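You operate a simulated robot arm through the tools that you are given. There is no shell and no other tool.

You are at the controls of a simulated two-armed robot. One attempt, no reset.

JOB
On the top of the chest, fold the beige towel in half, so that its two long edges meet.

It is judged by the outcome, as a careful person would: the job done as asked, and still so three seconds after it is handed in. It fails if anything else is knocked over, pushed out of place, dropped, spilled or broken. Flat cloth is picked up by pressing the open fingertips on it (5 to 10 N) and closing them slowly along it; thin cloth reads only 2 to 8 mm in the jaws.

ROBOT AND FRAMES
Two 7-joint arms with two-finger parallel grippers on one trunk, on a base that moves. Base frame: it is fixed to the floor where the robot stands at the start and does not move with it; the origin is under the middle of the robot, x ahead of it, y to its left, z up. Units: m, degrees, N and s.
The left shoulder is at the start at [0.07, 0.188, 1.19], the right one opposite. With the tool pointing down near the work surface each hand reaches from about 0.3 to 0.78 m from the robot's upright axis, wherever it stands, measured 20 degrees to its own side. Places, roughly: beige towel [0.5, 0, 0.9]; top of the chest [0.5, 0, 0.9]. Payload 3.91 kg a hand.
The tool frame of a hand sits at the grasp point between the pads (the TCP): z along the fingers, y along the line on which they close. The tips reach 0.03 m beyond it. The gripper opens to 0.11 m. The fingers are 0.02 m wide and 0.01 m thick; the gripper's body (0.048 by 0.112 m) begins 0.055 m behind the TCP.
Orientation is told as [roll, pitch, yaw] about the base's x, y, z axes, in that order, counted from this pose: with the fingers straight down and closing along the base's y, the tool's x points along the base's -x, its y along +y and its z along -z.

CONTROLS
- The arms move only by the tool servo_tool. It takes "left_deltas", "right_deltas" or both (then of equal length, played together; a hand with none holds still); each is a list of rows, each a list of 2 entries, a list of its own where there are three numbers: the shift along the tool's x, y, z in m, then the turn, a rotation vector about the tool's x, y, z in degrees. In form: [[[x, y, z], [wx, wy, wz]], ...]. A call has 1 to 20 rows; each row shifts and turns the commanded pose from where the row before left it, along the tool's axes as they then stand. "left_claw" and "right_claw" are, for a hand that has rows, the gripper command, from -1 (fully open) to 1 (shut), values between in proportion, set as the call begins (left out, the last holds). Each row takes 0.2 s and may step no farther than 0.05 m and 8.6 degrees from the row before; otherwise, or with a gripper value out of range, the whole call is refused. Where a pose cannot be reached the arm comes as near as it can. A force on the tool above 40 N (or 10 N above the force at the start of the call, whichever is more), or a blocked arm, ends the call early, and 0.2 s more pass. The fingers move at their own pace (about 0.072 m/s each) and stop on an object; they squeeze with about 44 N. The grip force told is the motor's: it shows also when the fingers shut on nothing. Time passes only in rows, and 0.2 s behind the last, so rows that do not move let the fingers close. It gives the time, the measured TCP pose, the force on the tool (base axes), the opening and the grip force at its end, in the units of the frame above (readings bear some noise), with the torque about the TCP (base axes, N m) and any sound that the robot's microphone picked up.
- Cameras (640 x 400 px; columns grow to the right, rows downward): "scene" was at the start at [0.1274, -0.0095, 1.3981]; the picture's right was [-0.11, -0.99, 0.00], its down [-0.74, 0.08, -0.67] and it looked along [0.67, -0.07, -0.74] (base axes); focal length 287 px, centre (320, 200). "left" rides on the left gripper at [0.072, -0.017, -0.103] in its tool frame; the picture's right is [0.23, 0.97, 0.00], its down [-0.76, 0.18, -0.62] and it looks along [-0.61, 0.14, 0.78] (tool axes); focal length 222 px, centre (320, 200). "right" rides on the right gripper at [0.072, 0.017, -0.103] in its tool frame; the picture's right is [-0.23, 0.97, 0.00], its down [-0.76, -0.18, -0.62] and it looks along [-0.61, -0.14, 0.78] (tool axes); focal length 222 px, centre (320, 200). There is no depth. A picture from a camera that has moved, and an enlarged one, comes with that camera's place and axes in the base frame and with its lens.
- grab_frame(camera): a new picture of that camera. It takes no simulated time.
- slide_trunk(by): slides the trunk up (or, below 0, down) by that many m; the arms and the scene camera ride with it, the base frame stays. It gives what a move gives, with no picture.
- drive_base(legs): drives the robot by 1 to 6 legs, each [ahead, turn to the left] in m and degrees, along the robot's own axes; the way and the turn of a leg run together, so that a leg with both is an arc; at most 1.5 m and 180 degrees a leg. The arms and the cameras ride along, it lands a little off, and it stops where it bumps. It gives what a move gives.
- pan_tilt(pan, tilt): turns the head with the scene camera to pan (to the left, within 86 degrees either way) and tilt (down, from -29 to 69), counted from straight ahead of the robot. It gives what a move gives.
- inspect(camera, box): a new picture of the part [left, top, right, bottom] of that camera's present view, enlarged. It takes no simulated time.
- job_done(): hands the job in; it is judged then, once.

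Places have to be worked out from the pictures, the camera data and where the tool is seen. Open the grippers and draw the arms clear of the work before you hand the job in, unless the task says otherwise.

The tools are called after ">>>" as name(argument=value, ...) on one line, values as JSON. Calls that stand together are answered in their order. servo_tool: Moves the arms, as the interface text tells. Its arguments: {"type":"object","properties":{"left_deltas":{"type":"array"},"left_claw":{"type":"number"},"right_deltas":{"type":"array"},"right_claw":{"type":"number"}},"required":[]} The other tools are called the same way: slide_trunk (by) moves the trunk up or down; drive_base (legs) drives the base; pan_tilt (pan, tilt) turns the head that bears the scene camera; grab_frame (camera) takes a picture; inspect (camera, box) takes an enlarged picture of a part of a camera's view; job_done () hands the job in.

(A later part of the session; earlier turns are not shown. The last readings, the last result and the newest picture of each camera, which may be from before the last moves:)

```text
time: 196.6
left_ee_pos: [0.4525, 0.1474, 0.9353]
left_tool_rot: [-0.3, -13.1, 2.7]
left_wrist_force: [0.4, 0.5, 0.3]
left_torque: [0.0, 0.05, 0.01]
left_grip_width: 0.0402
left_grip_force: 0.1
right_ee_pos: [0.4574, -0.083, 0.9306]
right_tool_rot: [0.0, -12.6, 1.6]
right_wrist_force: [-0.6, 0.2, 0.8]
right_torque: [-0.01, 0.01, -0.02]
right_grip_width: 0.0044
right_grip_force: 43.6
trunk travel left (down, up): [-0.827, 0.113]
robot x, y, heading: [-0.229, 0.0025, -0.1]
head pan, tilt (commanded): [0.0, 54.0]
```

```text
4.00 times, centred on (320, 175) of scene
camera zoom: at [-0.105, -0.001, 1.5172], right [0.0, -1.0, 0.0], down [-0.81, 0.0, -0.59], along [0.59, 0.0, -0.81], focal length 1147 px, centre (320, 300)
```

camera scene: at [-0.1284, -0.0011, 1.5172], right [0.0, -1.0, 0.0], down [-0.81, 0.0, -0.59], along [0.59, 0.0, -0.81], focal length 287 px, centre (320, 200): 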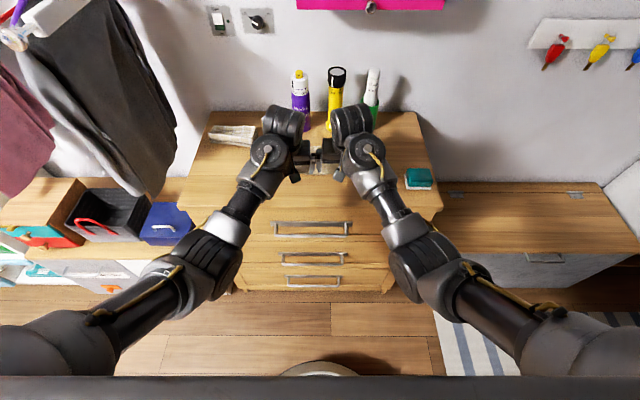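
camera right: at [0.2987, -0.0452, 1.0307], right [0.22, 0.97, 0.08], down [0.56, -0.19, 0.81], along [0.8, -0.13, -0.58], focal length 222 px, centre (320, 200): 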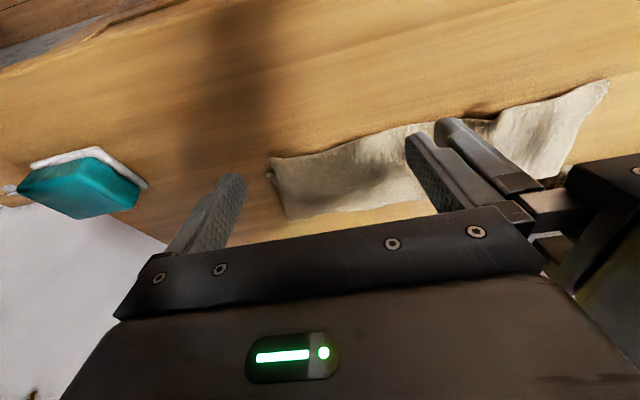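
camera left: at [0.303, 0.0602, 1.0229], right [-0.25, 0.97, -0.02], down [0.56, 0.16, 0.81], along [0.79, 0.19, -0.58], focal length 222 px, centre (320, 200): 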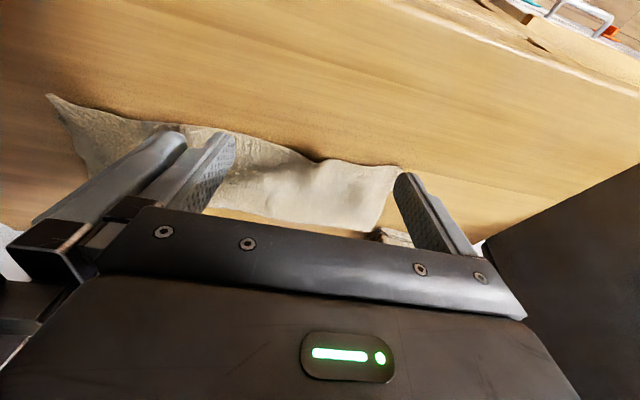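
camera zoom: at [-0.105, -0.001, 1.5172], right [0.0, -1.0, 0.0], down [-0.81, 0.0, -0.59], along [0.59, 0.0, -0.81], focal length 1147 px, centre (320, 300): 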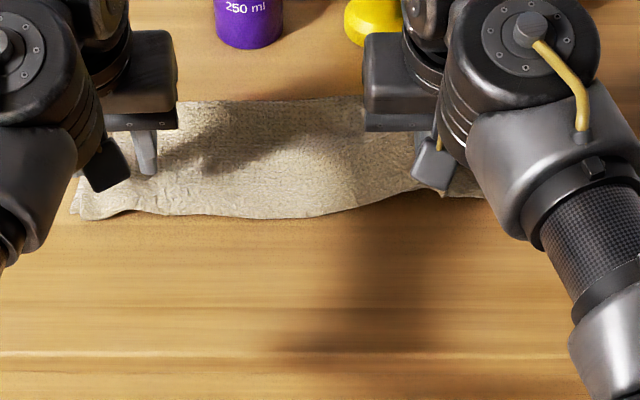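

Only the top layer lifts. I'll move it 3.1 cm away from me, which includes about 1.2 cm to allow for relaxation, and lower it onto the bottom layer.

>>> servo_tool(right_deltas=[[[-0.0105, -0.002, 0.0006], [0, 0, 0]], [[-0.0105, -0.002, 0.0006], [0, 0, 0]], [[-0.0105, -0.002, 0.0006], [0, 0, 0]], [[0.003, 0, 0.0125], [0, 0, 0]], [[0.003, 0, 0.0125], [0, 0, 0]], [[0.0012, 0, 0.005], [0, 0, 0]], [[0, 0, 0], [0, 0, 0]]])

>>> inspect(camera="right", box=[160, 0, 640, 240])

>>> inspect(camera="scene", box=[250, 125, 390, 225])

```text
time: 198.2
left_ee_pos: [0.4522, 0.1455, 0.9344]
left_tool_rot: [-0.3, -13.1, 2.8]
left_wrist_force: [0.4, 0.1, -0.5]
left_torque: [-0.01, 0.0, -0.04]
left_grip_width: 0.0403
left_grip_force: 0.1
right_ee_pos: [0.4888, -0.0895, 0.908]
right_tool_rot: [0.0, -12.8, 1.6]
right_wrist_force: [-0.8, -1.0, 0.4]
right_torque: [0.02, 0.01, -0.01]
right_grip_width: 0.0041
right_grip_force: 44.4
trunk travel left (down, up): [-0.827, 0.113]
robot x, y, heading: [-0.2284, 0.0013, 0.2]
head pan, tilt (commanded): [0.0, 54.0]
```

```text
1.33 times, centred on (400, 120) of right
camera zoom: at [0.3944, -0.0755, 0.9916], right [0.2, 0.98, 0.05], down [0.61, -0.16, 0.78], along [0.77, -0.12, -0.63], focal length 296 px, centre (213, 307)
```

zoom: 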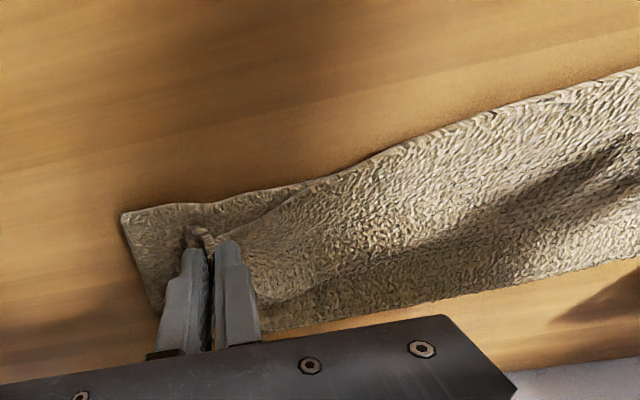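

```text
4.00 times, centred on (320, 175) of scene
camera zoom: at [-0.1053, -0.0011, 1.5173], right [0.0, -1.0, 0.0], down [-0.81, 0.0, -0.59], along [0.59, 0.0, -0.81], focal length 1147 px, centre (320, 300)
```

zoom: 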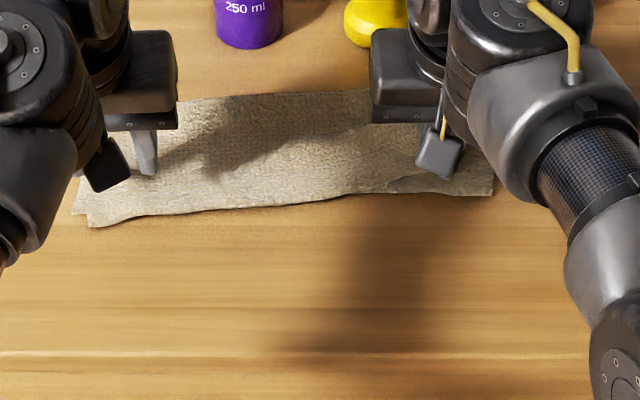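

The right fold has moved out as hoped, and the top edge there is about 1.5 cm inside the bottom edge, which leaves room for relaxation. I'll lower the last centimetre and release.

>>> servo_tool(right_deltas=[[[0.0012, 0, 0.005], [0, 0, 0]], [[0.001, 0, 0.0045], [0, 0, 0]], [[0, 0, 0], [0, 0, 0]]])

>>> servo_tool(right_deltas=[[[0, 0, 0], [0, 0, 0]], [[0, 0, 0], [0, 0, 0]]], right_claw=0.75)

>>> servo_tool(right_deltas=[[[0.0003, 0, 0.0012], [0, 0, 0]], [[0, 0, 0], [0, 0, 0]]], right_claw=0.4)

>>> servo_tool(right_deltas=[[[0, 0, 0], [0, 0, 0]], [[0, 0, 0], [0, 0, 0]]], right_claw=0.0)

>>> inspect(camera="right", box=[160, 0, 640, 240])

```text
time: 199.0
left_ee_pos: [0.4521, 0.1471, 0.9345]
left_tool_rot: [-0.3, -13.1, 2.8]
left_wrist_force: [-0.8, 0.7, -0.6]
left_torque: [0.03, 0.0, 0.02]
left_grip_width: 0.0398
left_grip_force: 0.0
right_ee_pos: [0.4887, -0.0911, 0.8982]
right_tool_rot: [0.0, -12.8, 1.5]
right_wrist_force: [-0.4, 0.1, 2.0]
right_torque: [0.01, 0.05, 0.01]
right_grip_width: 0.0042
right_grip_force: 44.0
trunk travel left (down, up): [-0.827, 0.113]
robot x, y, heading: [-0.2307, 0.0007, 0.1]
head pan, tilt (commanded): [0.0, 54.0]
```

```text
time: 199.6
left_ee_pos: [0.4523, 0.148, 0.9344]
left_tool_rot: [-0.2, -13.1, 2.8]
left_wrist_force: [0.0, 0.0, -0.2]
left_torque: [-0.01, -0.05, 0.01]
left_grip_width: 0.0401
left_grip_force: 0.0
right_ee_pos: [0.4885, -0.0914, 0.8984]
right_tool_rot: [-0.1, -12.8, 1.6]
right_wrist_force: [0.7, 0.3, 3.7]
right_torque: [0.01, -0.01, 0.0]
right_grip_width: 0.0128
right_grip_force: 0.1
trunk travel left (down, up): [-0.827, 0.113]
robot x, y, heading: [-0.2269, -0.0023, -0.1]
head pan, tilt (commanded): [0.0, 54.0]
```

```text
time: 200.2
left_ee_pos: [0.452, 0.1479, 0.9358]
left_tool_rot: [-0.3, -13.2, 2.8]
left_wrist_force: [1.0, -0.2, 0.5]
left_torque: [0.01, 0.01, 0.0]
left_grip_width: 0.0406
left_grip_force: 0.2
right_ee_pos: [0.4885, -0.0892, 0.897]
right_tool_rot: [0.0, -12.9, 1.6]
right_wrist_force: [1.2, 2.8, 6.5]
right_torque: [-0.02, -0.03, 0.04]
right_grip_width: 0.0316
right_grip_force: 0.1
trunk travel left (down, up): [-0.827, 0.113]
robot x, y, heading: [-0.2293, -0.0002, -0.1]
head pan, tilt (commanded): [0.0, 54.0]
```

```text
time: 200.8
left_ee_pos: [0.4521, 0.1468, 0.9347]
left_tool_rot: [-0.3, -13.1, 2.8]
left_wrist_force: [0.3, -0.6, 0.3]
left_torque: [-0.01, 0.0, 0.0]
left_grip_width: 0.0402
left_grip_force: 0.1
right_ee_pos: [0.4878, -0.0915, 0.8962]
right_tool_rot: [0.0, -12.7, 1.5]
right_wrist_force: [0.0, 0.8, 6.3]
right_torque: [-0.03, 0.02, -0.03]
right_grip_width: 0.0522
right_grip_force: 0.1
trunk travel left (down, up): [-0.827, 0.113]
robot x, y, heading: [-0.2316, 0.0037, 0.0]
head pan, tilt (commanded): [0.0, 54.0]
```

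```text
1.33 times, centred on (400, 120) of right
camera zoom: at [0.3929, -0.0756, 0.9811], right [0.2, 0.98, 0.05], down [0.61, -0.16, 0.78], along [0.77, -0.12, -0.63], focal length 296 px, centre (213, 307)
```

zoom: 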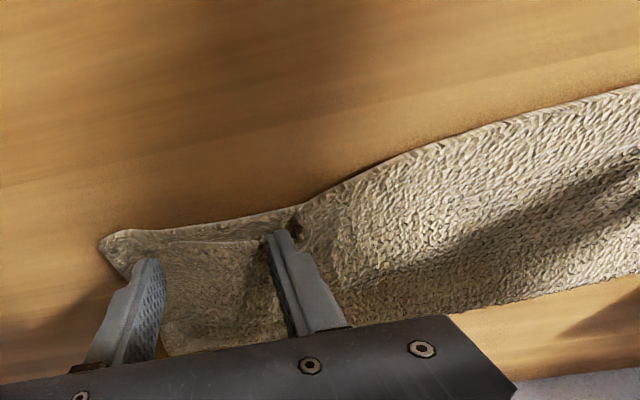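

The right corner region is spread flat, with the top edge just inside the bottom edge. I'll lift off and view everything.

>>> servo_tool(left_deltas=[[[0, 0.03, -0.004], [0, -1, 0]], [[0, 0.03, -0.004], [0, -1, 0]], [[0, 0.02, 0], [0, -1, 0]], [[0, 0, 0], [0, 0, 0]], [[0, 0, 0], [0, 0, 0]], [[0, 0, 0], [0, 0, 0]]], right_deltas=[[[-0.0022, 0, -0.0098], [0, 0, 0]], [[-0.0044, 0, -0.0195], [0, 0, 0]], [[-0.0044, 0, -0.0195], [0, -2, 0]], [[0, -0.035, 0], [0, -1, 0]], [[0, -0.035, 0], [0, 0, 0]], [[0, 0, 0], [0, 0, 0]]])

>>> inspect(camera="scene", box=[250, 125, 390, 225])

>>> inspect(camera="left", box=[0, 0, 400, 240])

>>> inspect(camera="right", box=[240, 0, 640, 240])

```text
time: 202.2
left_ee_pos: [0.4484, 0.2265, 0.9415]
left_tool_rot: [-0.4, -16.1, 2.8]
left_wrist_force: [0.1, 0.5, 0.9]
left_torque: [0.0, 0.0, -0.01]
left_grip_width: 0.0402
left_grip_force: 0.0
right_ee_pos: [0.4879, -0.1588, 0.945]
right_tool_rot: [0.0, -15.7, 1.6]
right_wrist_force: [-0.3, -0.1, -0.7]
right_torque: [0.0, -0.02, 0.0]
right_grip_width: 0.055
right_grip_force: 0.0
trunk travel left (down, up): [-0.827, 0.113]
robot x, y, heading: [-0.2273, -0.0009, 0.3]
head pan, tilt (commanded): [0.0, 54.0]
```

```text
4.00 times, centred on (320, 175) of scene
camera zoom: at [-0.1052, 0.0003, 1.5173], right [0.0, -1.0, 0.0], down [-0.81, 0.0, -0.59], along [0.59, 0.0, -0.81], focal length 1147 px, centre (320, 300)
```

zoom: 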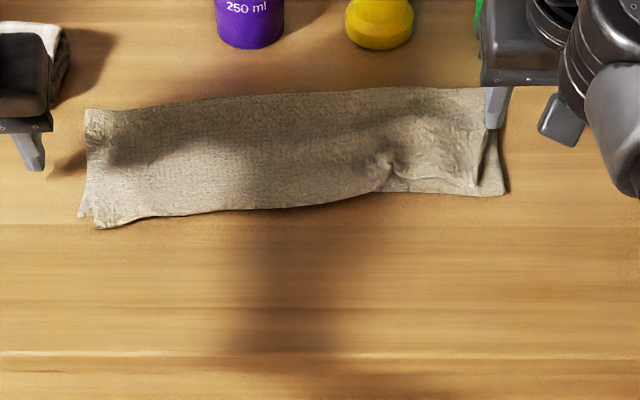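

```text
1.60 times, centred on (200, 120) of left
camera zoom: at [0.3501, 0.2071, 1.0213], right [-0.26, 0.96, -0.07], down [0.55, 0.21, 0.81], along [0.79, 0.18, -0.58], focal length 355 px, centre (512, 328)
```

zoom: 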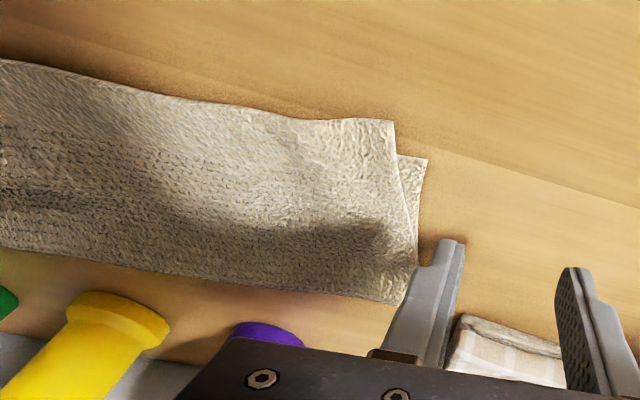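

```text
1.60 times, centred on (440, 120) of right
camera zoom: at [0.3902, -0.1446, 1.0247], right [0.19, 0.98, 0.06], down [0.57, -0.16, 0.81], along [0.8, -0.12, -0.59], focal length 355 px, centre (128, 328)
```

zoom: 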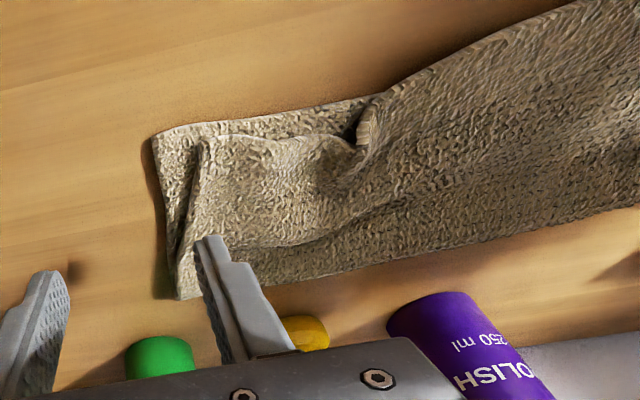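

The right edge is now flush, with a small pucker at y ≈ -0.05. The left still overshoots about 1.6 cm. I'll do the same correction on the left: pinch the overhanging top edge near y ≈ 0.135.

>>> servo_tool(left_deltas=[[[0.0015, -0.0305, 0.0036], [0, 1, 0]], [[0.0015, -0.0305, 0.0036], [0, 1, 0]], [[0.0015, -0.0305, 0.0036], [0, 1, 0]], [[0, 0, 0], [0, 0, 0]]], right_deltas=[[[0, -0.015, -0.01], [0, 0, 0]], [[0, -0.015, -0.01], [0, 0, 0]], [[0, 0, 0], [0, 0, 0]], [[0, 0, 0], [0, 0, 0]]])

>>> inspect(camera="left", box=[140, 0, 480, 240])

```text
time: 203.2
left_ee_pos: [0.4516, 0.1355, 0.9295]
left_tool_rot: [-0.2, -13.1, 2.9]
left_wrist_force: [-0.4, 0.5, 0.0]
left_torque: [0.01, 0.0, 0.02]
left_grip_width: 0.0404
left_grip_force: 0.1
right_ee_pos: [0.4852, -0.19, 0.9653]
right_tool_rot: [0.0, -15.6, 1.4]
right_wrist_force: [-0.2, -0.2, -0.1]
right_torque: [-0.02, -0.04, 0.03]
right_grip_width: 0.0549
right_grip_force: 0.1
trunk travel left (down, up): [-0.827, 0.113]
robot x, y, heading: [-0.2307, -0.0023, 0.2]
head pan, tilt (commanded): [0.0, 54.0]
```

```text
1.67 times, centred on (310, 120) of left
camera zoom: at [0.3584, 0.1153, 1.0147], right [-0.27, 0.96, -0.06], down [0.59, 0.21, 0.78], along [0.76, 0.18, -0.62], focal length 370 px, centre (337, 333)
```

zoom: 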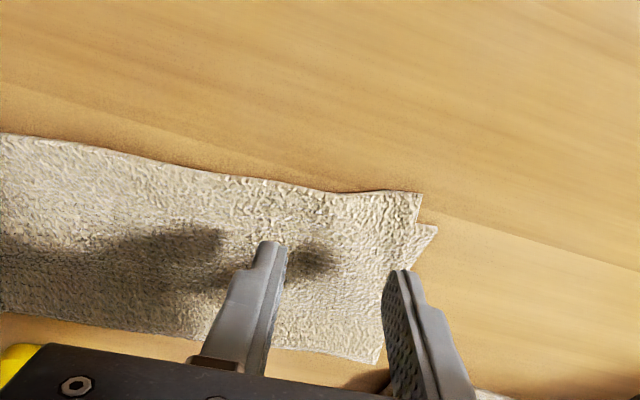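

The left corner is the part sticking out (1.7 cm), with the rest about 1 cm. I'll lower onto the overhang.

>>> servo_tool(left_deltas=[[[0.0031, 0.002, 0.0112], [0, 0, 0]], [[0.0031, 0.002, 0.0112], [0, 0, 0]], [[0.0028, 0.002, 0.0098], [0, 0, 0]], [[0, 0, 0], [0, 0, 0]]])

>>> inspect(camera="left", box=[140, 0, 480, 240])

```text
time: 204.2
left_ee_pos: [0.4491, 0.1408, 0.8968]
left_tool_rot: [-0.3, -13.1, 2.7]
left_wrist_force: [0.6, -0.5, 1.8]
left_torque: [0.0, -0.02, 0.0]
left_grip_width: 0.0397
left_grip_force: 0.1
right_ee_pos: [0.4856, -0.1889, 0.9656]
right_tool_rot: [0.0, -15.7, 1.5]
right_wrist_force: [0.3, 0.3, -0.2]
right_torque: [0.0, -0.04, -0.01]
right_grip_width: 0.0551
right_grip_force: 0.1
trunk travel left (down, up): [-0.827, 0.113]
robot x, y, heading: [-0.2308, -0.001, -0.2]
head pan, tilt (commanded): [0.0, 54.0]
```

```text
1.67 times, centred on (310, 120) of left
camera zoom: at [0.3557, 0.1218, 0.9815], right [-0.27, 0.96, -0.06], down [0.59, 0.21, 0.78], along [0.76, 0.17, -0.62], focal length 370 px, centre (337, 333)
```

zoom: 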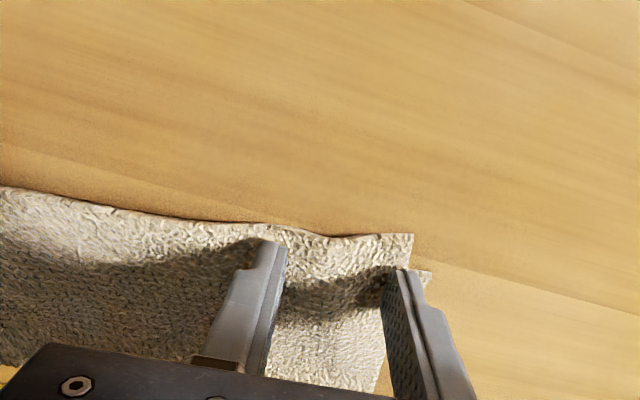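

>>> servo_tool(left_deltas=[[[0.0039, 0, -0.001], [0, 0, 0]], [[0.0007, 0, 0.0029], [0, 0, 0]], [[0, 0, 0], [0, 0, 0]]])

```text
time: 205.0
left_ee_pos: [0.4459, 0.1413, 0.8955]
left_tool_rot: [-0.3, -13.3, 2.8]
left_wrist_force: [2.6, 1.6, 12.3]
left_torque: [0.17, -0.09, 0.01]
left_grip_width: 0.0399
left_grip_force: 0.0
right_ee_pos: [0.4848, -0.1902, 0.9665]
right_tool_rot: [0.1, -15.7, 1.4]
right_wrist_force: [-0.2, 0.6, 0.3]
right_torque: [-0.03, -0.01, -0.01]
right_grip_width: 0.055
right_grip_force: 0.0
trunk travel left (down, up): [-0.827, 0.113]
robot x, y, heading: [-0.2247, -0.0002, -0.0]
head pan, tilt (commanded): [0.0, 54.0]
```

Good contact at 12 N. Closing the left slowly.

>>> servo_tool(left_deltas=[[[0, 0, 0], [0, 0, 0]], [[0, 0, 0], [0, 0, 0]]], left_claw=0.4)

>>> servo_tool(left_deltas=[[[0, 0, 0], [0, 0, 0]], [[0, 0, 0], [0, 0, 0]]], left_claw=0.54)

>>> servo_tool(left_deltas=[[[0, 0, 0], [0, 0, 0]], [[0, 0, 0], [0, 0, 0]]], left_claw=0.68)

>>> servo_tool(left_deltas=[[[0, 0, 0], [0, 0, 0]], [[0, 0, 0], [0, 0, 0]]], left_claw=0.82)

>>> servo_tool(left_deltas=[[[0, 0, 0], [0, 0, 0]], [[0, 0, 0], [0, 0, 0]], [[0, 0, 0], [0, 0, 0]]], left_claw=1.0)

>>> inspect(camera="left", box=[140, 0, 480, 240])

```text
time: 205.6
left_ee_pos: [0.4445, 0.1395, 0.8954]
left_tool_rot: [-0.3, -13.3, 2.7]
left_wrist_force: [2.2, -0.2, 14.7]
left_torque: [0.1, -0.08, -0.04]
left_grip_width: 0.0317
left_grip_force: 0.1
right_ee_pos: [0.4837, -0.1901, 0.9659]
right_tool_rot: [0.0, -15.8, 1.4]
right_wrist_force: [-0.5, -0.4, -0.3]
right_torque: [0.01, 0.01, -0.01]
right_grip_width: 0.0551
right_grip_force: 0.0
trunk travel left (down, up): [-0.827, 0.113]
robot x, y, heading: [-0.2285, -0.0019, -0.2]
head pan, tilt (commanded): [0.0, 54.0]
```

```text
time: 206.2
left_ee_pos: [0.445, 0.1403, 0.8949]
left_tool_rot: [-0.2, -13.2, 2.8]
left_wrist_force: [1.9, 0.8, 17.4]
left_torque: [0.08, -0.04, -0.01]
left_grip_width: 0.0242
left_grip_force: 0.1
right_ee_pos: [0.4839, -0.1889, 0.9659]
right_tool_rot: [0.1, -15.8, 1.4]
right_wrist_force: [0.4, -0.6, 0.2]
right_torque: [-0.03, -0.02, 0.01]
right_grip_width: 0.0549
right_grip_force: 0.1
trunk travel left (down, up): [-0.827, 0.113]
robot x, y, heading: [-0.2302, 0.0039, 0.1]
head pan, tilt (commanded): [0.0, 54.0]
```

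```text
time: 206.8
left_ee_pos: [0.4442, 0.1395, 0.896]
left_tool_rot: [-0.1, -13.2, 2.9]
left_wrist_force: [1.1, 0.1, 17.1]
left_torque: [0.09, -0.02, -0.01]
left_grip_width: 0.0166
left_grip_force: 0.0
right_ee_pos: [0.4835, -0.1897, 0.9654]
right_tool_rot: [0.1, -15.7, 1.6]
right_wrist_force: [-0.3, 0.0, 0.2]
right_torque: [-0.02, 0.01, 0.02]
right_grip_width: 0.0549
right_grip_force: 0.0
trunk travel left (down, up): [-0.827, 0.113]
robot x, y, heading: [-0.2278, 0.0017, 0.1]
head pan, tilt (commanded): [0.0, 54.0]
```

```text
time: 207.4
left_ee_pos: [0.4436, 0.1413, 0.8941]
left_tool_rot: [-0.4, -13.2, 2.8]
left_wrist_force: [0.0, 1.8, 17.0]
left_torque: [0.11, -0.01, -0.01]
left_grip_width: 0.0107
left_grip_force: 6.7
right_ee_pos: [0.4837, -0.1899, 0.9664]
right_tool_rot: [-0.1, -15.8, 1.6]
right_wrist_force: [0.0, 0.1, 0.1]
right_torque: [-0.03, -0.01, 0.01]
right_grip_width: 0.0548
right_grip_force: 0.1
trunk travel left (down, up): [-0.827, 0.113]
robot x, y, heading: [-0.2261, -0.0039, 0.1]
head pan, tilt (commanded): [0.0, 54.0]
```

```text
time: 208.2
left_ee_pos: [0.4442, 0.1397, 0.8947]
left_tool_rot: [-0.3, -13.3, 2.8]
left_wrist_force: [-0.9, 0.0, 18.1]
left_torque: [0.12, -0.02, 0.02]
left_grip_width: 0.0045
left_grip_force: 44.0
right_ee_pos: [0.4842, -0.19, 0.9666]
right_tool_rot: [0.0, -15.8, 1.5]
right_wrist_force: [-0.8, -0.7, 0.6]
right_torque: [0.01, 0.01, 0.03]
right_grip_width: 0.0547
right_grip_force: 0.0
trunk travel left (down, up): [-0.827, 0.113]
robot x, y, heading: [-0.2265, 0.0012, -0.3]
head pan, tilt (commanded): [0.0, 54.0]
```

```text
1.67 times, centred on (310, 120) of left
camera zoom: at [0.3502, 0.1208, 0.9794], right [-0.27, 0.96, -0.06], down [0.59, 0.21, 0.78], along [0.76, 0.18, -0.62], focal length 370 px, centre (337, 333)
```

zoom: 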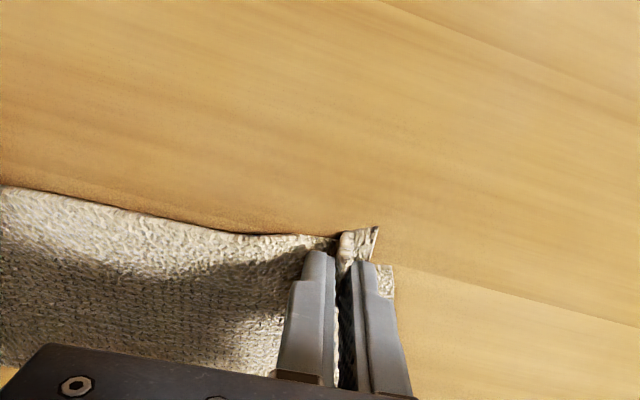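

The left holds (4.5 mm). I'll lift and check that it's just the top layer.

>>> servo_tool(left_deltas=[[[-0.003, 0, -0.013], [0, 0, 0]], [[-0.003, 0, -0.013], [0, 0, 0]], [[-0.003, 0, -0.013], [0, 0, 0]], [[0, 0, 0], [0, 0, 0]]])

>>> inspect(camera="left", box=[40, 0, 480, 240])

>>> inspect(camera="scene", box=[250, 125, 390, 225])

```text
time: 209.2
left_ee_pos: [0.4455, 0.1417, 0.9345]
left_tool_rot: [-0.1, -13.1, 2.8]
left_wrist_force: [0.2, -0.2, 0.3]
left_torque: [0.01, 0.01, -0.04]
left_grip_width: 0.0046
left_grip_force: 44.0
right_ee_pos: [0.4857, -0.189, 0.9651]
right_tool_rot: [0.0, -15.8, 1.5]
right_wrist_force: [0.4, 0.4, -0.9]
right_torque: [-0.02, -0.02, 0.01]
right_grip_width: 0.0549
right_grip_force: 0.0
trunk travel left (down, up): [-0.827, 0.113]
robot x, y, heading: [-0.2239, -0.0011, -0.4]
head pan, tilt (commanded): [0.0, 54.0]
```

```text
1.45 times, centred on (260, 120) of left
camera zoom: at [0.3514, 0.1222, 1.0188], right [-0.27, 0.96, -0.06], down [0.59, 0.21, 0.78], along [0.76, 0.18, -0.63], focal length 323 px, centre (407, 316)
```

zoom: 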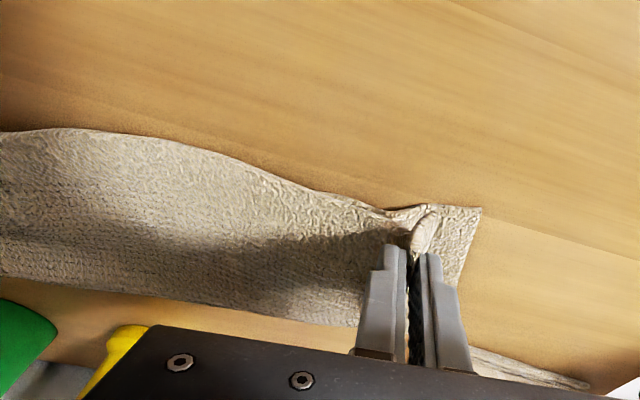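

```text
4.00 times, centred on (320, 175) of scene
camera zoom: at [-0.105, -0.0011, 1.5172], right [0.0, -1.0, 0.0], down [-0.81, 0.0, -0.59], along [0.59, 0.0, -0.81], focal length 1147 px, centre (320, 300)
```

zoom: 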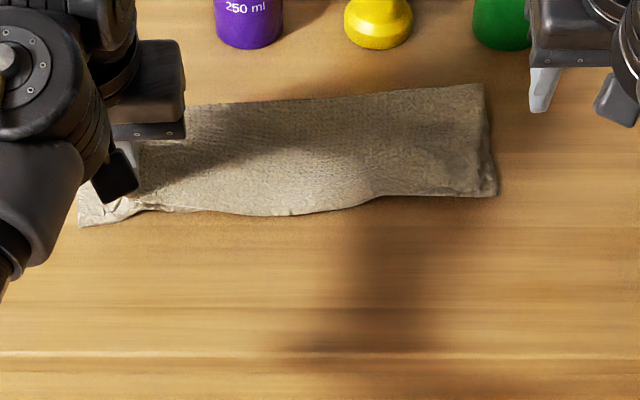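

Only the top layer lifts, and the right side has settled flush and smooth. The bottom-left corner is now at (0.437, 0.178), so I'll move the held edge 1.3 cm away from me and 6 mm left, then lower it.

>>> servo_tool(left_deltas=[[[-0.0064, 0.003, 0.0015], [0, 0, 0]], [[-0.0064, 0.003, 0.0015], [0, 0, 0]], [[0.003, 0, 0.0125], [0, 0, 0]], [[0.003, 0, 0.0125], [0, 0, 0]], [[0.0018, 0, 0.008], [0, 0, 0]], [[0, 0, 0], [0, 0, 0]]])

>>> inspect(camera="left", box=[40, 0, 480, 240])

>>> inspect(camera="scene", box=[250, 125, 390, 225])

```text
time: 210.6
left_ee_pos: [0.4588, 0.147, 0.8998]
left_tool_rot: [-0.3, -12.9, 2.8]
left_wrist_force: [0.3, 0.4, 1.2]
left_torque: [0.04, 0.0, -0.01]
left_grip_width: 0.0044
left_grip_force: 43.4
right_ee_pos: [0.4852, -0.1888, 0.9654]
right_tool_rot: [0.0, -15.7, 1.5]
right_wrist_force: [-1.0, -0.7, -0.2]
right_torque: [-0.01, 0.0, 0.05]
right_grip_width: 0.055
right_grip_force: 0.1
trunk travel left (down, up): [-0.827, 0.113]
robot x, y, heading: [-0.2292, 0.0018, -0.2]
head pan, tilt (commanded): [0.0, 54.0]
```

```text
1.45 times, centred on (260, 120) of left
camera zoom: at [0.3643, 0.1275, 0.9839], right [-0.27, 0.96, -0.06], down [0.59, 0.21, 0.78], along [0.76, 0.18, -0.62], focal length 323 px, centre (407, 316)
```

zoom: 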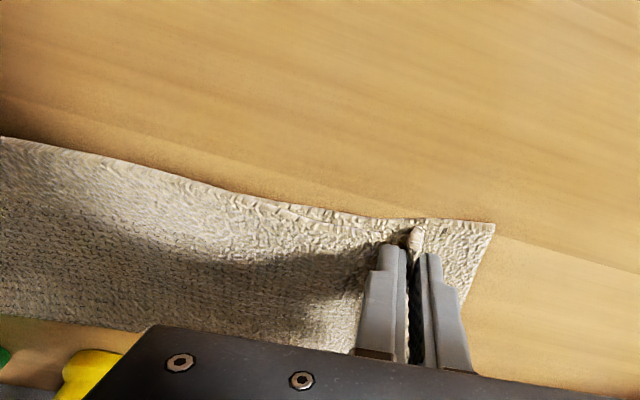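

```text
4.00 times, centred on (320, 175) of scene
camera zoom: at [-0.1054, -0.0011, 1.5173], right [0.0, -1.0, 0.0], down [-0.81, 0.0, -0.59], along [0.59, 0.0, -0.81], focal length 1147 px, centre (320, 300)
```

zoom: 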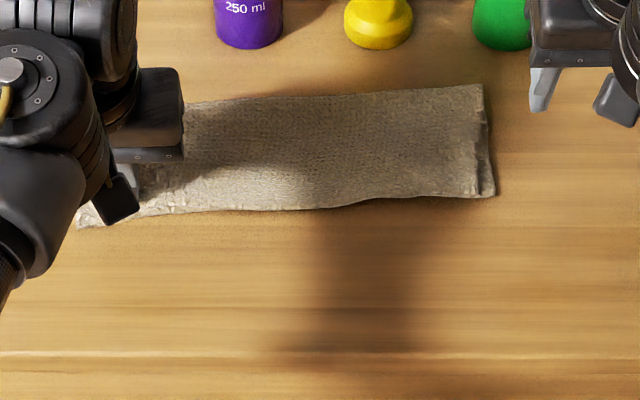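

The edges line up well now. I'll release on the left with light pressure and open to spread the ridge.

>>> servo_tool(left_deltas=[[[0.0003, 0, 0.0012], [0, 0, 0]], [[0, 0, 0], [0, 0, 0]]], left_claw=0.75)

>>> servo_tool(left_deltas=[[[0.0003, 0, 0.0012], [0, 0, 0]], [[0, 0, 0], [0, 0, 0]]], left_claw=0.45)

>>> servo_tool(left_deltas=[[[0, 0, 0], [0, 0, 0]], [[0, 0, 0], [0, 0, 0]]], left_claw=0.15)

>>> inspect(camera="left", box=[40, 0, 480, 240])

```text
time: 211.2
left_ee_pos: [0.4576, 0.1476, 0.8973]
left_tool_rot: [-0.3, -13.1, 2.8]
left_wrist_force: [0.8, 0.9, 2.2]
left_torque: [0.01, 0.0, -0.03]
left_grip_width: 0.013
left_grip_force: 0.1
right_ee_pos: [0.484, -0.1888, 0.9648]
right_tool_rot: [0.1, -15.8, 1.4]
right_wrist_force: [-0.3, 0.1, -0.7]
right_torque: [0.01, -0.01, 0.0]
right_grip_width: 0.0551
right_grip_force: 0.1
trunk travel left (down, up): [-0.827, 0.113]
robot x, y, heading: [-0.2258, 0.0028, 0.0]
head pan, tilt (commanded): [0.0, 54.0]
```

```text
time: 211.8
left_ee_pos: [0.4576, 0.1465, 0.8986]
left_tool_rot: [-0.3, -13.0, 2.8]
left_wrist_force: [-0.1, 0.4, 4.3]
left_torque: [0.0, -0.01, 0.01]
left_grip_width: 0.0291
left_grip_force: 0.0
right_ee_pos: [0.4849, -0.1898, 0.9655]
right_tool_rot: [0.0, -15.6, 1.6]
right_wrist_force: [-0.9, 0.5, -0.5]
right_torque: [0.0, 0.05, 0.01]
right_grip_width: 0.055
right_grip_force: 0.0
trunk travel left (down, up): [-0.827, 0.113]
robot x, y, heading: [-0.2254, -0.0003, -0.1]
head pan, tilt (commanded): [0.0, 54.0]
```

```text
time: 212.4
left_ee_pos: [0.4566, 0.1457, 0.8961]
left_tool_rot: [-0.3, -13.0, 2.8]
left_wrist_force: [0.5, 0.3, 5.0]
left_torque: [0.02, 0.02, -0.02]
left_grip_width: 0.045
left_grip_force: 0.1
right_ee_pos: [0.4856, -0.1901, 0.966]
right_tool_rot: [0.0, -15.7, 1.5]
right_wrist_force: [0.1, -0.4, 0.6]
right_torque: [0.0, 0.02, -0.02]
right_grip_width: 0.055
right_grip_force: 0.1
trunk travel left (down, up): [-0.827, 0.113]
robot x, y, heading: [-0.226, 0.0017, 0.0]
head pan, tilt (commanded): [0.0, 54.0]
```

```text
1.45 times, centred on (260, 120) of left
camera zoom: at [0.364, 0.1271, 0.9821], right [-0.27, 0.96, -0.06], down [0.59, 0.21, 0.78], along [0.76, 0.18, -0.62], focal length 323 px, centre (407, 316)
```

zoom: 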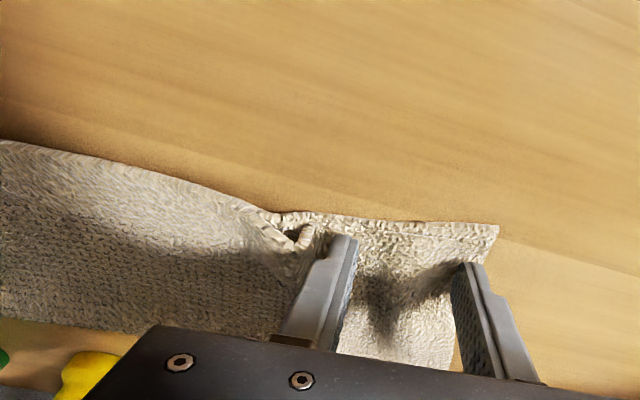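

Released. I'll lift clear and take a full look.

>>> servo_tool(left_deltas=[[[-0.0022, 0, -0.0098], [0, 0, 0]], [[-0.0044, 0, -0.0195], [0, 0, 0]], [[-0.0044, 0, -0.0195], [0, -2, 0]], [[0, 0.035, 0], [0, -1, 0]], [[0, 0.035, 0], [0, 0, 0]], [[0, 0, 0], [0, 0, 0]]])

>>> inspect(camera="scene", box=[250, 125, 390, 225])

>>> inspect(camera="left", box=[0, 0, 400, 240])

>>> inspect(camera="right", box=[240, 0, 640, 240])

```text
time: 213.8
left_ee_pos: [0.4527, 0.2166, 0.9472]
left_tool_rot: [-0.2, -16.1, 2.8]
left_wrist_force: [-0.2, -0.2, 0.3]
left_torque: [0.01, -0.03, -0.01]
left_grip_width: 0.047
left_grip_force: 0.1
right_ee_pos: [0.4858, -0.1893, 0.9645]
right_tool_rot: [0.0, -15.7, 1.6]
right_wrist_force: [-0.6, -0.6, 0.2]
right_torque: [0.04, -0.02, -0.01]
right_grip_width: 0.055
right_grip_force: 0.0
trunk travel left (down, up): [-0.827, 0.113]
robot x, y, heading: [-0.2247, 0.0012, 0.0]
head pan, tilt (commanded): [0.0, 54.0]
```

```text
4.00 times, centred on (320, 175) of scene
camera zoom: at [-0.1051, -0.0022, 1.5173], right [0.0, -1.0, 0.0], down [-0.81, 0.0, -0.59], along [0.59, 0.0, -0.81], focal length 1147 px, centre (320, 300)
```

zoom: 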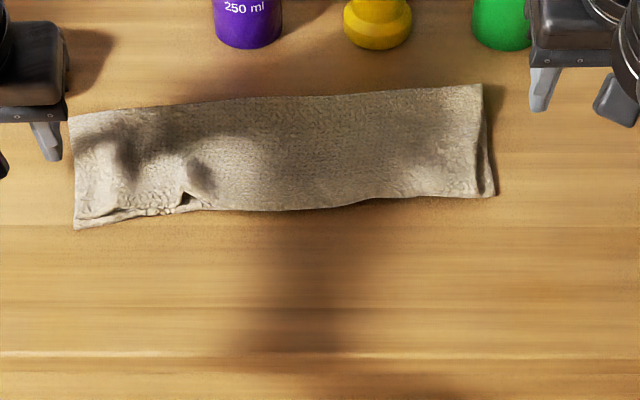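

```text
1.60 times, centred on (200, 120) of left
camera zoom: at [0.3553, 0.1958, 1.0264], right [-0.26, 0.96, -0.07], down [0.55, 0.21, 0.81], along [0.79, 0.18, -0.58], focal length 355 px, centre (512, 328)
```

zoom: 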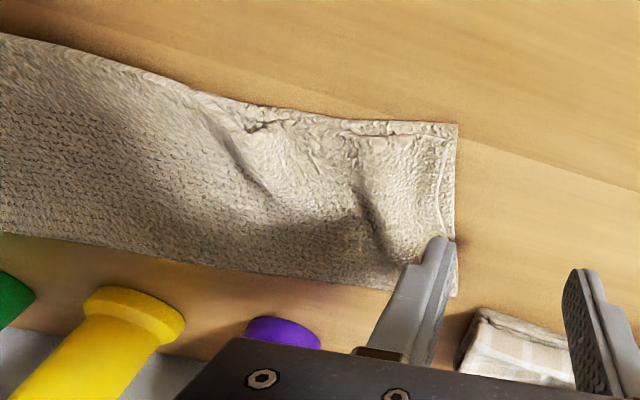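

```text
1.60 times, centred on (440, 120) of right
camera zoom: at [0.3865, -0.1754, 1.0443], right [0.19, 0.98, 0.06], down [0.57, -0.16, 0.81], along [0.8, -0.12, -0.59], focal length 355 px, centre (128, 328)
```

zoom: 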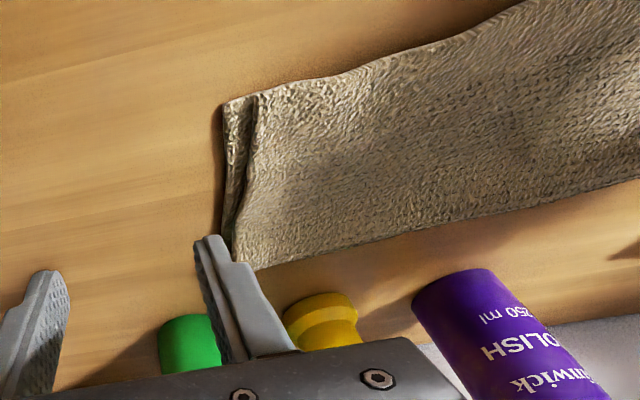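

Now the long edges coincide along the whole length to within about half a centimetre. There's still a small pucker on the left at y ≈ 0.094. I'll straddle it with the left fingers and spread it gently, which should also push the left end out over the bottom corner.

>>> servo_tool(left_deltas=[[[0, -0.0306, 0.004], [0, 0.8, 0]], [[0, -0.0306, 0.004], [0, 0.8, 0]], [[0, -0.0306, 0.004], [0, 0.8, 0]], [[0, -0.0306, 0.004], [0, 0.6, 0]], [[0, 0, 0], [0, 0, 0]]], left_claw=0.49)

>>> inspect(camera="left", box=[140, 0, 480, 240])

```text
time: 215.0
left_ee_pos: [0.4632, 0.0961, 0.932]
left_tool_rot: [-0.3, -13.1, 2.8]
left_wrist_force: [0.4, 0.9, 0.8]
left_torque: [-0.01, -0.02, 0.0]
left_grip_width: 0.028
left_grip_force: 0.1
right_ee_pos: [0.4859, -0.1884, 0.9649]
right_tool_rot: [-0.1, -15.7, 1.6]
right_wrist_force: [-0.3, -0.7, -0.5]
right_torque: [0.02, -0.04, -0.01]
right_grip_width: 0.0551
right_grip_force: 0.1
trunk travel left (down, up): [-0.827, 0.113]
robot x, y, heading: [-0.2231, -0.0031, -0.0]
head pan, tilt (commanded): [0.0, 54.0]
```

```text
1.67 times, centred on (310, 120) of left
camera zoom: at [0.3705, 0.0756, 1.017], right [-0.27, 0.96, -0.06], down [0.59, 0.21, 0.78], along [0.76, 0.17, -0.62], focal length 370 px, centre (337, 333)
```

zoom: 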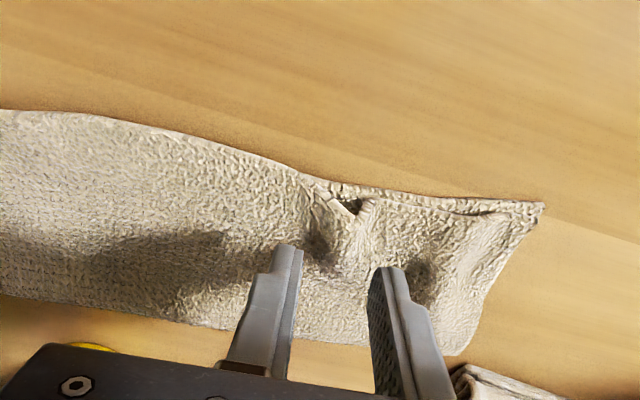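

>>> servo_tool(left_deltas=[[[0.0025, 0, 0.0112], [0, 0, 0]], [[0.0025, 0, 0.0112], [0, 0, 0]], [[0.0018, 0, 0.0078], [0, 0, 0]], [[0, 0, 0], [0, 0, 0]]])

>>> inspect(camera="left", box=[140, 0, 480, 240])

```text
time: 216.0
left_ee_pos: [0.4647, 0.0955, 0.8999]
left_tool_rot: [-0.3, -13.0, 2.9]
left_wrist_force: [0.8, 0.0, 0.9]
left_torque: [0.0, 0.02, -0.01]
left_grip_width: 0.028
left_grip_force: 0.0
right_ee_pos: [0.4848, -0.1893, 0.9654]
right_tool_rot: [-0.1, -15.7, 1.5]
right_wrist_force: [0.4, 0.6, 0.8]
right_torque: [-0.01, -0.02, -0.01]
right_grip_width: 0.0549
right_grip_force: 0.1
trunk travel left (down, up): [-0.827, 0.113]
robot x, y, heading: [-0.223, -0.0003, -0.2]
head pan, tilt (commanded): [0.0, 54.0]
```

```text
1.67 times, centred on (310, 120) of left
camera zoom: at [0.3707, 0.0761, 0.985], right [-0.27, 0.96, -0.06], down [0.59, 0.21, 0.78], along [0.76, 0.18, -0.62], focal length 370 px, centre (337, 333)
```

zoom: 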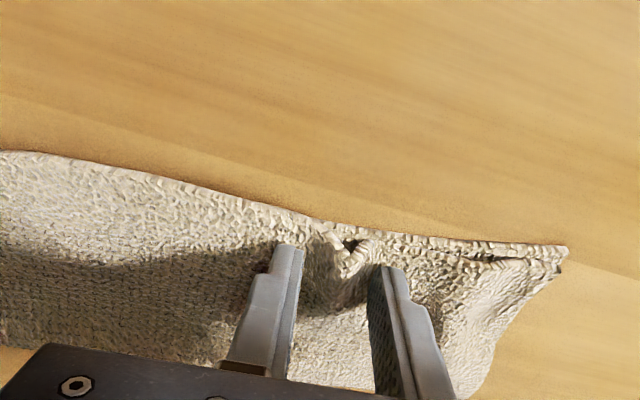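

The pucker sits between the fingertips. I'll press lightly and open.

>>> servo_tool(left_deltas=[[[0.0005, 0, 0.0022], [0, 0, 0]], [[0, 0, 0], [0, 0, 0]]])

>>> servo_tool(left_deltas=[[[0.0003, 0, 0.001], [0, 0, 0]], [[0, 0, 0], [0, 0, 0]]], left_claw=0.3)

>>> servo_tool(left_deltas=[[[0, 0, 0], [0, 0, 0]], [[0, 0, 0], [0, 0, 0]]], left_claw=0.1)

>>> servo_tool(left_deltas=[[[0, 0, 0], [0, 0, 0]], [[0, 0, 0], [0, 0, 0]]], left_claw=-0.1)

>>> inspect(camera="left", box=[140, 0, 480, 240])

```text
time: 216.6
left_ee_pos: [0.4638, 0.0962, 0.8971]
left_tool_rot: [-0.3, -13.1, 2.8]
left_wrist_force: [-0.2, 0.5, 3.1]
left_torque: [0.01, -0.03, 0.02]
left_grip_width: 0.028
left_grip_force: 0.0
right_ee_pos: [0.4842, -0.1901, 0.9663]
right_tool_rot: [0.0, -15.6, 1.4]
right_wrist_force: [-1.1, 0.4, 0.7]
right_torque: [-0.03, 0.04, 0.03]
right_grip_width: 0.055
right_grip_force: 0.1
trunk travel left (down, up): [-0.827, 0.113]
robot x, y, heading: [-0.2239, 0.0006, 0.2]
head pan, tilt (commanded): [0.0, 54.0]
```

```text
time: 217.2
left_ee_pos: [0.4643, 0.0949, 0.8982]
left_tool_rot: [-0.3, -13.1, 2.9]
left_wrist_force: [-0.3, -0.5, 3.7]
left_torque: [0.04, 0.0, -0.02]
left_grip_width: 0.0374
left_grip_force: 0.2
right_ee_pos: [0.4853, -0.19, 0.9651]
right_tool_rot: [0.0, -15.7, 1.5]
right_wrist_force: [0.0, -0.5, -0.2]
right_torque: [0.0, 0.01, -0.03]
right_grip_width: 0.055
right_grip_force: 0.1
trunk travel left (down, up): [-0.827, 0.113]
robot x, y, heading: [-0.229, -0.0015, -0.3]
head pan, tilt (commanded): [0.0, 54.0]
```

```text
time: 217.8
left_ee_pos: [0.4645, 0.0948, 0.8985]
left_tool_rot: [-0.3, -13.1, 2.8]
left_wrist_force: [0.6, 0.0, 3.7]
left_torque: [0.0, 0.02, -0.02]
left_grip_width: 0.0479
left_grip_force: 0.1
right_ee_pos: [0.4853, -0.189, 0.9656]
right_tool_rot: [0.1, -15.7, 1.5]
right_wrist_force: [0.6, 0.1, -0.4]
right_torque: [0.03, 0.02, -0.03]
right_grip_width: 0.0549
right_grip_force: 0.1
trunk travel left (down, up): [-0.827, 0.113]
robot x, y, heading: [-0.2263, -0.0002, 0.1]
head pan, tilt (commanded): [0.0, 54.0]
```

```text
time: 218.4
left_ee_pos: [0.4642, 0.0954, 0.898]
left_tool_rot: [-0.1, -13.1, 2.9]
left_wrist_force: [-0.2, -1.0, 4.9]
left_torque: [0.02, 0.0, 0.0]
left_grip_width: 0.0585
left_grip_force: 0.0
right_ee_pos: [0.484, -0.1896, 0.9648]
right_tool_rot: [0.0, -15.8, 1.4]
right_wrist_force: [-0.9, -0.2, 0.6]
right_torque: [0.01, 0.0, -0.02]
right_grip_width: 0.0551
right_grip_force: 0.0
trunk travel left (down, up): [-0.827, 0.113]
robot x, y, heading: [-0.227, 0.0005, -0.1]
head pan, tilt (commanded): [0.0, 54.0]
```

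```text
1.67 times, centred on (310, 120) of left
camera zoom: at [0.3705, 0.0754, 0.9826], right [-0.27, 0.96, -0.06], down [0.59, 0.21, 0.78], along [0.76, 0.18, -0.62], focal length 370 px, centre (337, 333)
```

zoom: 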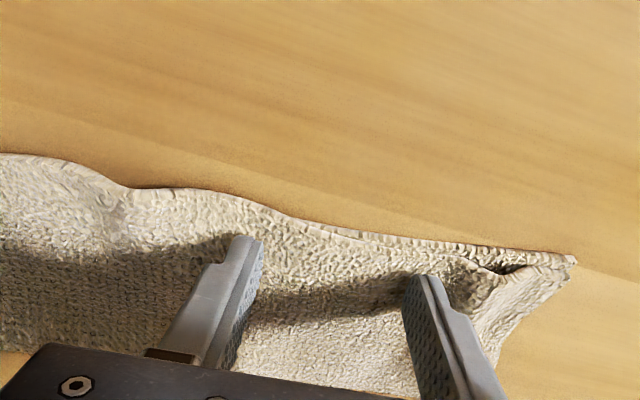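

The pucker is flattened. I'll lift and look again.

>>> servo_tool(left_deltas=[[[-0.0022, 0, -0.0098], [0, 0, 0]], [[-0.0044, 0, -0.0195], [0, 0, 0]], [[-0.0044, 0, -0.0195], [0, -2, 0]], [[0, 0.035, 0], [0, -1, 0]], [[0, 0.035, 0], [0, 0, 0]], [[0, 0.035, 0], [0, 0, 0]], [[0, 0, 0], [0, 0, 0]]])

>>> inspect(camera="scene", box=[250, 125, 390, 225])

>>> inspect(camera="left", box=[0, 0, 400, 240])

>>> inspect(camera="right", box=[240, 0, 640, 240])

```text
time: 220.0
left_ee_pos: [0.4581, 0.2, 0.9486]
left_tool_rot: [-0.3, -16.1, 2.8]
left_wrist_force: [0.5, -0.6, -0.1]
left_torque: [-0.02, -0.03, 0.02]
left_grip_width: 0.0607
left_grip_force: 0.0
right_ee_pos: [0.4846, -0.1903, 0.9646]
right_tool_rot: [0.1, -15.6, 1.5]
right_wrist_force: [0.4, -0.3, 0.5]
right_torque: [0.02, -0.03, -0.03]
right_grip_width: 0.055
right_grip_force: 0.1
trunk travel left (down, up): [-0.827, 0.113]
robot x, y, heading: [-0.2266, -0.0022, -0.3]
head pan, tilt (commanded): [0.0, 54.0]
```

```text
4.00 times, centred on (320, 175) of scene
camera zoom: at [-0.105, -0.0016, 1.5172], right [0.0, -1.0, 0.0], down [-0.81, 0.0, -0.59], along [0.59, 0.0, -0.81], focal length 1147 px, centre (320, 300)
```

zoom: 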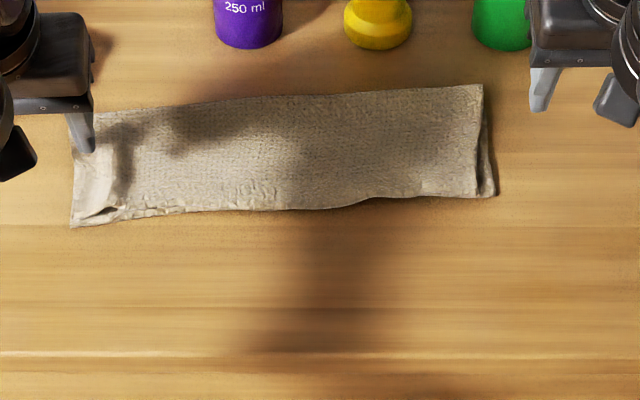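

```text
1.60 times, centred on (200, 120) of left
camera zoom: at [0.3615, 0.1805, 1.0278], right [-0.26, 0.96, -0.07], down [0.55, 0.21, 0.81], along [0.79, 0.18, -0.58], focal length 355 px, centre (512, 328)
```

zoom: 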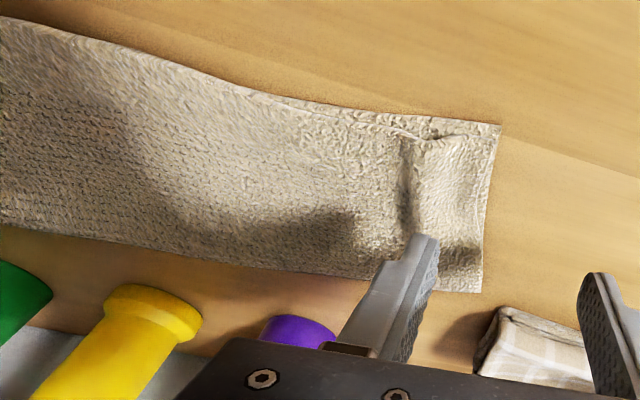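

```text
1.60 times, centred on (440, 120) of right
camera zoom: at [0.3866, -0.1751, 1.0443], right [0.19, 0.98, 0.06], down [0.57, -0.16, 0.81], along [0.8, -0.12, -0.59], focal length 355 px, centre (128, 328)
```

zoom: 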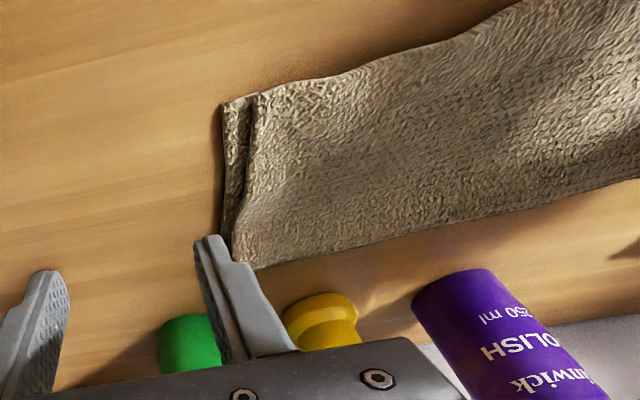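

Very good. One small ridge remains near the left end at y ≈ 0.148. I'll straddle it and spread it slightly, about 1 cm in total.

>>> servo_tool(left_deltas=[[[0.0025, -0.026, 0.009], [0, 1.5, 0]], [[0.0025, -0.026, 0.009], [0, 1.5, 0]], [[0.003, 0, 0.013], [0, 0, 0]], [[0.0025, 0, 0.011], [0, 0, 0]], [[0, 0, 0], [0, 0, 0]]], left_claw=0.55)

>>> inspect(camera="left", box=[140, 0, 480, 240])

```text
time: 221.2
left_ee_pos: [0.4606, 0.1495, 0.9035]
left_tool_rot: [-0.2, -13.0, 2.8]
left_wrist_force: [0.4, 0.0, -0.5]
left_torque: [-0.02, 0.01, 0.0]
left_grip_width: 0.0248
left_grip_force: 0.0
right_ee_pos: [0.4852, -0.1899, 0.9651]
right_tool_rot: [0.0, -15.7, 1.4]
right_wrist_force: [-0.3, -0.6, -0.1]
right_torque: [-0.02, -0.01, -0.03]
right_grip_width: 0.055
right_grip_force: 0.1
trunk travel left (down, up): [-0.827, 0.113]
robot x, y, heading: [-0.2279, 0.0008, 0.2]
head pan, tilt (commanded): [0.0, 54.0]
```

```text
1.67 times, centred on (310, 120) of left
camera zoom: at [0.3675, 0.1292, 0.9888], right [-0.27, 0.96, -0.06], down [0.59, 0.21, 0.78], along [0.76, 0.18, -0.62], focal length 370 px, centre (337, 333)
```

zoom: 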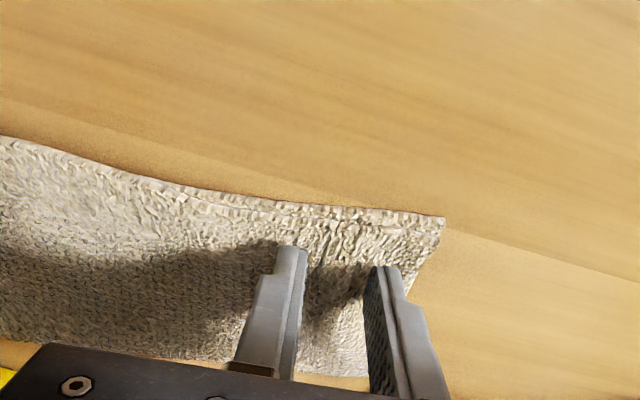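

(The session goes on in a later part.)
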